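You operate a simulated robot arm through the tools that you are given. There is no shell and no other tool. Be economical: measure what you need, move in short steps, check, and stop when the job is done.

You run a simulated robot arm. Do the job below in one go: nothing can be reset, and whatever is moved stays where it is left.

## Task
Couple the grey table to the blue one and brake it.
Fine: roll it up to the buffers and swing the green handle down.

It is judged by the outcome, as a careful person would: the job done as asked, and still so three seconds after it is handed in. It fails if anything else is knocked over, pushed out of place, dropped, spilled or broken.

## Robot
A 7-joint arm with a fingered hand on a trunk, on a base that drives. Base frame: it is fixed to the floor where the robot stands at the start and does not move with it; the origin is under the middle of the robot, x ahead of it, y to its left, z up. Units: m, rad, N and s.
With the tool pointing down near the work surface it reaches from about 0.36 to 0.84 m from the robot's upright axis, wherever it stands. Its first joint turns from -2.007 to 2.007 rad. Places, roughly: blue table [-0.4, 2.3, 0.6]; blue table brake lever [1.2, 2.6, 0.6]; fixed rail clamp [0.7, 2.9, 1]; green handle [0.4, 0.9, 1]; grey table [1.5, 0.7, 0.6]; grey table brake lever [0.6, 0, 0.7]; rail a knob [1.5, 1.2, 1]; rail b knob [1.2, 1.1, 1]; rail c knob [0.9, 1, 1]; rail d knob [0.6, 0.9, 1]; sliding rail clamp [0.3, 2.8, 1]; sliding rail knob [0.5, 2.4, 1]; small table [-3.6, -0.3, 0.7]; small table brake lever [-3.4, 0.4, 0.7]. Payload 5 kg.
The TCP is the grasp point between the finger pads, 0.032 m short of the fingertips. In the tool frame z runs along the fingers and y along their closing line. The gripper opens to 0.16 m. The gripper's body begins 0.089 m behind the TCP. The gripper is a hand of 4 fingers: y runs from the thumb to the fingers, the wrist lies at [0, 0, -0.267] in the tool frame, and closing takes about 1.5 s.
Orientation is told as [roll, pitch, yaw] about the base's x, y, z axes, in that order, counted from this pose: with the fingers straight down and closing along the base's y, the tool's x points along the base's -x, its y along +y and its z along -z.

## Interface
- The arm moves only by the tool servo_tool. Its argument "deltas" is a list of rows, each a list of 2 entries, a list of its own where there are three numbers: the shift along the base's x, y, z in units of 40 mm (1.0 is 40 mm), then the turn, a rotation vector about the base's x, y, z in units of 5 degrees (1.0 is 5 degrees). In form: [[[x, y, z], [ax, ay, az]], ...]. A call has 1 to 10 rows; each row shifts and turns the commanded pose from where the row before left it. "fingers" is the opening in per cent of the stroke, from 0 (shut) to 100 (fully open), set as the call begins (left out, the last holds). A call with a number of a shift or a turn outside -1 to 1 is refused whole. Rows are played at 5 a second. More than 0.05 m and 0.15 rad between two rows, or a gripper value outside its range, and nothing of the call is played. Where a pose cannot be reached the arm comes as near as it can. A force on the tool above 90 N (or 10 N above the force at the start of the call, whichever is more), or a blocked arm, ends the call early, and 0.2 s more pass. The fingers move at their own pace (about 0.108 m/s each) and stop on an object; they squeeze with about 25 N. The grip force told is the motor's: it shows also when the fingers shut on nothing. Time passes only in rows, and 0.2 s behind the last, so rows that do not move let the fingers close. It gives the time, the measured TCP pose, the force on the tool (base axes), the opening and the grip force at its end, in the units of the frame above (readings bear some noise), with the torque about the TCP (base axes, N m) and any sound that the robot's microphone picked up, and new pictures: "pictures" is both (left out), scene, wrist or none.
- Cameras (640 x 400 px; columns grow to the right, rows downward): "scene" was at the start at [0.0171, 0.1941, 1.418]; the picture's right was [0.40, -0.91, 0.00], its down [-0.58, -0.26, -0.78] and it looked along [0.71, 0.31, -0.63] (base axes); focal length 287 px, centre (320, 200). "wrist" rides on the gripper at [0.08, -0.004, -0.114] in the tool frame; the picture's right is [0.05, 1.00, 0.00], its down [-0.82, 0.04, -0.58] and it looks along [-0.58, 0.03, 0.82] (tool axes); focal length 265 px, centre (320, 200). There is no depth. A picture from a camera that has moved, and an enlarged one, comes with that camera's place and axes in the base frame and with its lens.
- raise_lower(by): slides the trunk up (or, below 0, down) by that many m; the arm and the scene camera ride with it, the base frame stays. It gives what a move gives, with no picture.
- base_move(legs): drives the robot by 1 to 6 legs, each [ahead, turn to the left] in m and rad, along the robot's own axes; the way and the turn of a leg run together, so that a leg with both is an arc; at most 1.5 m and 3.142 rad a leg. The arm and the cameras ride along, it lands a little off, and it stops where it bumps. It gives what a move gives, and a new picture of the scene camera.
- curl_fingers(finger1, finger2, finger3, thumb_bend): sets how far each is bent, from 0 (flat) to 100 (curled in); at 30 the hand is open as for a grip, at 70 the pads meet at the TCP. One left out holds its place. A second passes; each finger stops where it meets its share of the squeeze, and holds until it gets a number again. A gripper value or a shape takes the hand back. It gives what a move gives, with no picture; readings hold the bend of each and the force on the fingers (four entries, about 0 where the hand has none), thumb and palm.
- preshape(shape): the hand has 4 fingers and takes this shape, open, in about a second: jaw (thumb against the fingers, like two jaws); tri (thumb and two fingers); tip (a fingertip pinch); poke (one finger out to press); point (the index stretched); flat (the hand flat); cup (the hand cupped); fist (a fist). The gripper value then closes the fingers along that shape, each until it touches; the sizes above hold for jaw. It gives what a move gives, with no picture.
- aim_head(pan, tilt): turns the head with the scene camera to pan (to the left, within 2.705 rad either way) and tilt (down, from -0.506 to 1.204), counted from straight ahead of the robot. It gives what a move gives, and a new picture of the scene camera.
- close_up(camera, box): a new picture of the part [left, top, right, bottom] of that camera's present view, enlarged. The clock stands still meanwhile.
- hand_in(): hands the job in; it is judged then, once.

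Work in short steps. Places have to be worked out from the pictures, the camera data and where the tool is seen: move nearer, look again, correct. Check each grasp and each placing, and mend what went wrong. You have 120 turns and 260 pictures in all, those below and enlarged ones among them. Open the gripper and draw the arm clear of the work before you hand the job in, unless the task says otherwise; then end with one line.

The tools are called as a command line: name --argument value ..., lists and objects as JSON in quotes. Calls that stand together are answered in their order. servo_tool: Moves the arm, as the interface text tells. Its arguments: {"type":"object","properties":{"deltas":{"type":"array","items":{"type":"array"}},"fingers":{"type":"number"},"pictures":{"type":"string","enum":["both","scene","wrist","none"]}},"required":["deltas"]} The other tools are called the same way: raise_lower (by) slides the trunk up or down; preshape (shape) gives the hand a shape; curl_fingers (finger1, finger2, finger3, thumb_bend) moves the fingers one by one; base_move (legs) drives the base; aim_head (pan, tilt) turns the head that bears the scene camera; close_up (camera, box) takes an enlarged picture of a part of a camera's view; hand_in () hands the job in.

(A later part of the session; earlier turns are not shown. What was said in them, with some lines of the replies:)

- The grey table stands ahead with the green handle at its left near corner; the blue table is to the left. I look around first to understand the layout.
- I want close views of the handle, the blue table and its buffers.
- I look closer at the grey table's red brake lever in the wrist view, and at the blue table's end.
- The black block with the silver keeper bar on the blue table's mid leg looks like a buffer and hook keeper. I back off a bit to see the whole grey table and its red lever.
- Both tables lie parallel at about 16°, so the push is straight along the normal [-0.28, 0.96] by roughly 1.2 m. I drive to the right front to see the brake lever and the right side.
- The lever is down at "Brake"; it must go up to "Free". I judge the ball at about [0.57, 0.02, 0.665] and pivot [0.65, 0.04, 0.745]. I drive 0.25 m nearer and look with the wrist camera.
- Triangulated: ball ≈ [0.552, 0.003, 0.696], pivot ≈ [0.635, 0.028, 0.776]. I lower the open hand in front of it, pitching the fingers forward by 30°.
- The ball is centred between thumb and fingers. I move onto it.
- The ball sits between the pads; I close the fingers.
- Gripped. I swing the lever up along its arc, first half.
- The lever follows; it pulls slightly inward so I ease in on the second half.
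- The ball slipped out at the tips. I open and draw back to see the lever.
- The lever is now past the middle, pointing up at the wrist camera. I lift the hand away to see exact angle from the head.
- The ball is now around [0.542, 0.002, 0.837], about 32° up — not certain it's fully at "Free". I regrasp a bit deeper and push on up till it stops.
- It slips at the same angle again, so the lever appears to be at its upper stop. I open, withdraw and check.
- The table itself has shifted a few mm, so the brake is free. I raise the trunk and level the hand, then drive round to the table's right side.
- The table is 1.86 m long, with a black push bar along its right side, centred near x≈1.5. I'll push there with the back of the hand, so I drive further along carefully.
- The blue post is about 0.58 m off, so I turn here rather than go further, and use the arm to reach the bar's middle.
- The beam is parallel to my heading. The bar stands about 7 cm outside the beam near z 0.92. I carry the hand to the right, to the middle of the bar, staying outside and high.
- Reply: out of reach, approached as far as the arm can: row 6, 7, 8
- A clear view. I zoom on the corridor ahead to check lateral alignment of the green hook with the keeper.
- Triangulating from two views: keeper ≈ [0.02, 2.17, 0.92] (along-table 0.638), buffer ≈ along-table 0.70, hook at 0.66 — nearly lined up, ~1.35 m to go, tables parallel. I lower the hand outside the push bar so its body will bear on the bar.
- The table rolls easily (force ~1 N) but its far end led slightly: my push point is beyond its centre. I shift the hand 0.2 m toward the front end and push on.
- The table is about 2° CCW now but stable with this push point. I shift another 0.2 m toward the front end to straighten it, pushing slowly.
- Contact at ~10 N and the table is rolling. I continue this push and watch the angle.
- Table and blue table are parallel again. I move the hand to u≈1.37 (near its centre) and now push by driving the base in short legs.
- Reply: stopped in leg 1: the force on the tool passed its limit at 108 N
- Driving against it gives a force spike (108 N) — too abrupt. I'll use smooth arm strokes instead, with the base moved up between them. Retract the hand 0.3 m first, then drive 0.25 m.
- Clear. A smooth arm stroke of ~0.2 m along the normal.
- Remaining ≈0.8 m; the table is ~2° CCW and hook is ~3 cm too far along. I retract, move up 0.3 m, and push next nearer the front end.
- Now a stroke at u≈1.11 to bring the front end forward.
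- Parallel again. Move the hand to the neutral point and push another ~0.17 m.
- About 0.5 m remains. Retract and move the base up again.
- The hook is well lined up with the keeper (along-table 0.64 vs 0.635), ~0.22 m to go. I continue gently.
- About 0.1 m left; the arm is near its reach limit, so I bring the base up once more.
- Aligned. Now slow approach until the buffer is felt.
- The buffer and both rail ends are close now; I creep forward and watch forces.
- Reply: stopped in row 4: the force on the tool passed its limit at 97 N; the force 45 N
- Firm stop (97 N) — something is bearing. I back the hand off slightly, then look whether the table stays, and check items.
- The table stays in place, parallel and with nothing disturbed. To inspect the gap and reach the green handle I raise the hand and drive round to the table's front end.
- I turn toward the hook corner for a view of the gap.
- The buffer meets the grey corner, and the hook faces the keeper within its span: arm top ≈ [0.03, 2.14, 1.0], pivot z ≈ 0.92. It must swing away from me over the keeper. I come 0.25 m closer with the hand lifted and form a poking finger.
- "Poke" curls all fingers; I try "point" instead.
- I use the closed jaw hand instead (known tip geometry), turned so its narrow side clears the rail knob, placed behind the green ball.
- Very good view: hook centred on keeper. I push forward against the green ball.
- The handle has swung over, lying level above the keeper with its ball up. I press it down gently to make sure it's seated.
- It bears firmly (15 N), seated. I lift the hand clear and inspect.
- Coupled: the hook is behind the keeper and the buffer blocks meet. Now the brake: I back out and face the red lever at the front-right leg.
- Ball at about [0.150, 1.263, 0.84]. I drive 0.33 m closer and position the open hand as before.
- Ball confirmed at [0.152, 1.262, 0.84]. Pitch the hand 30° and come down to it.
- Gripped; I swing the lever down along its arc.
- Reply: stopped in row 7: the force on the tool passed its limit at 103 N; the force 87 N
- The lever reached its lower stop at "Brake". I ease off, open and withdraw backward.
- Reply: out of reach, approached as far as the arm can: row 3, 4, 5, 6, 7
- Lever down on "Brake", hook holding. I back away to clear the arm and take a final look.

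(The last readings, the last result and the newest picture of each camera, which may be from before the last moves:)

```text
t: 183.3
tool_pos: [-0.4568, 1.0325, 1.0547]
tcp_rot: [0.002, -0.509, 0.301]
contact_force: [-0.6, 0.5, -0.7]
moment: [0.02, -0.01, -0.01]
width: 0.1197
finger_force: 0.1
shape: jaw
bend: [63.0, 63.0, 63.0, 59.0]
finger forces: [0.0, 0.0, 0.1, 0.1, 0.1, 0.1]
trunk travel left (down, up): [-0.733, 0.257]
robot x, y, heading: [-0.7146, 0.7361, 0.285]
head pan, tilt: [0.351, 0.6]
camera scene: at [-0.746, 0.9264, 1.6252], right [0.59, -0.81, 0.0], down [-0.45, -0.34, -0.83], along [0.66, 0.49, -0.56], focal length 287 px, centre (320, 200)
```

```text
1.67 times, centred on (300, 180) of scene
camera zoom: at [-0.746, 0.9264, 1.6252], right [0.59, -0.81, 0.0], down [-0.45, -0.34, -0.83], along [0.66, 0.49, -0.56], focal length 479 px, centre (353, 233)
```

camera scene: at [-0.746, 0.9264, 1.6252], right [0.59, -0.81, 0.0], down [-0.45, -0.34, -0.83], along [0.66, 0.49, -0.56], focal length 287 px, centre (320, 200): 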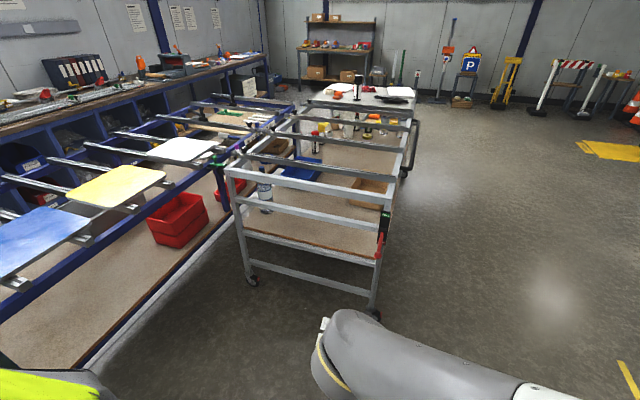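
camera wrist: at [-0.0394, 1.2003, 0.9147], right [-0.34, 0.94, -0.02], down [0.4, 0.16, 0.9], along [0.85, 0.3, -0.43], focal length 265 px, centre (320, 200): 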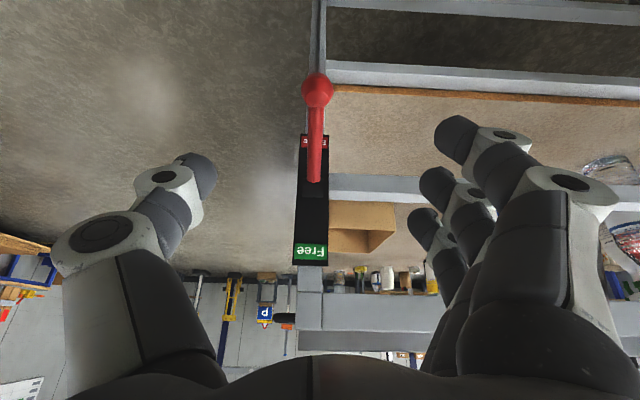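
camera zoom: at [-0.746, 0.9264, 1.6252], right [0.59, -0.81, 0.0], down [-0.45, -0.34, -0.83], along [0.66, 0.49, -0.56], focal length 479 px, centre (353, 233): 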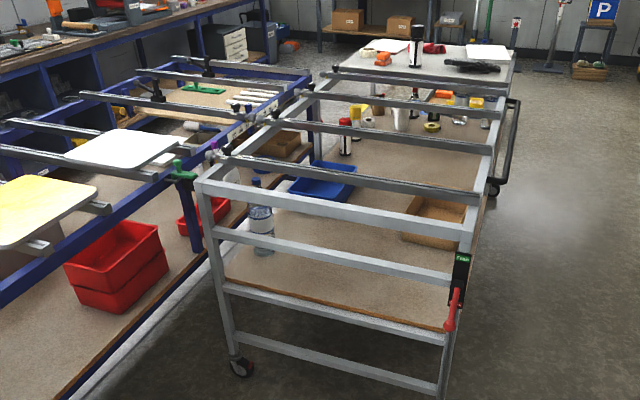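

close_up --camera "scene" --box '[270, 90, 340, 135]'

close_up --camera "scene" --box '[350, 190, 420, 270]'

```text
8.89 times, centred on (305, 112) of scene
camera zoom: at [-0.746, 0.9264, 1.6252], right [0.59, -0.81, 0.0], down [-0.45, -0.34, -0.83], along [0.66, 0.49, -0.56], focal length 2554 px, centre (453, 978)
```

zoom: 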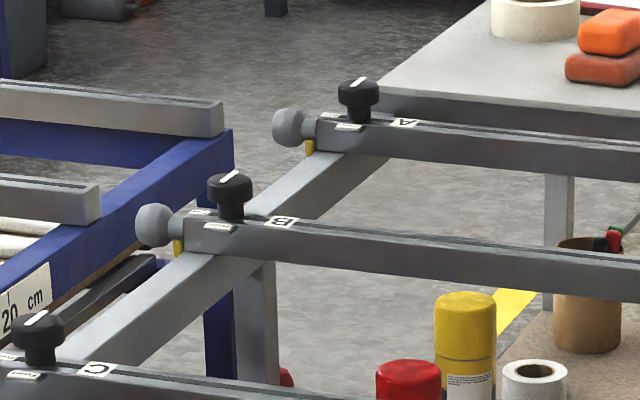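

```text
5.00 times, centred on (385, 230) of scene
camera zoom: at [-0.746, 0.9264, 1.6252], right [0.59, -0.81, 0.0], down [-0.45, -0.34, -0.83], along [0.66, 0.49, -0.56], focal length 1437 px, centre (-5, 50)
```

zoom: 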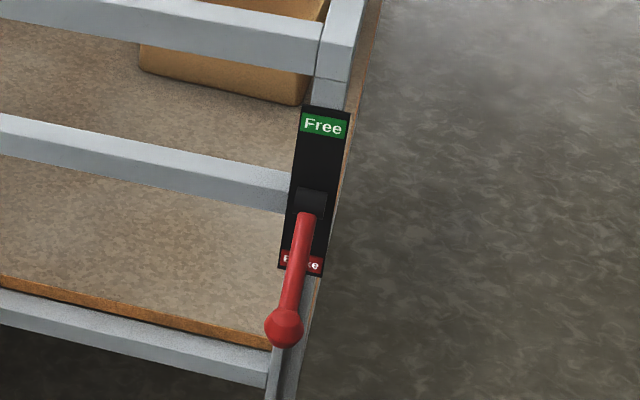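

The handle is down on the keeper, the lever is on "Brake", and nothing has been knocked over. The arm is clear and the gripper open, so I hand in.

hand_in

```text
The job is handed in.
```

The grey table is up against the blue table's buffer, the green handle is down with its hook behind the keeper bar, and the grey table's brake lever is set to "Brake". I only saw contact at the buffer beside the handle; I couldn't see whether there is another one further along.
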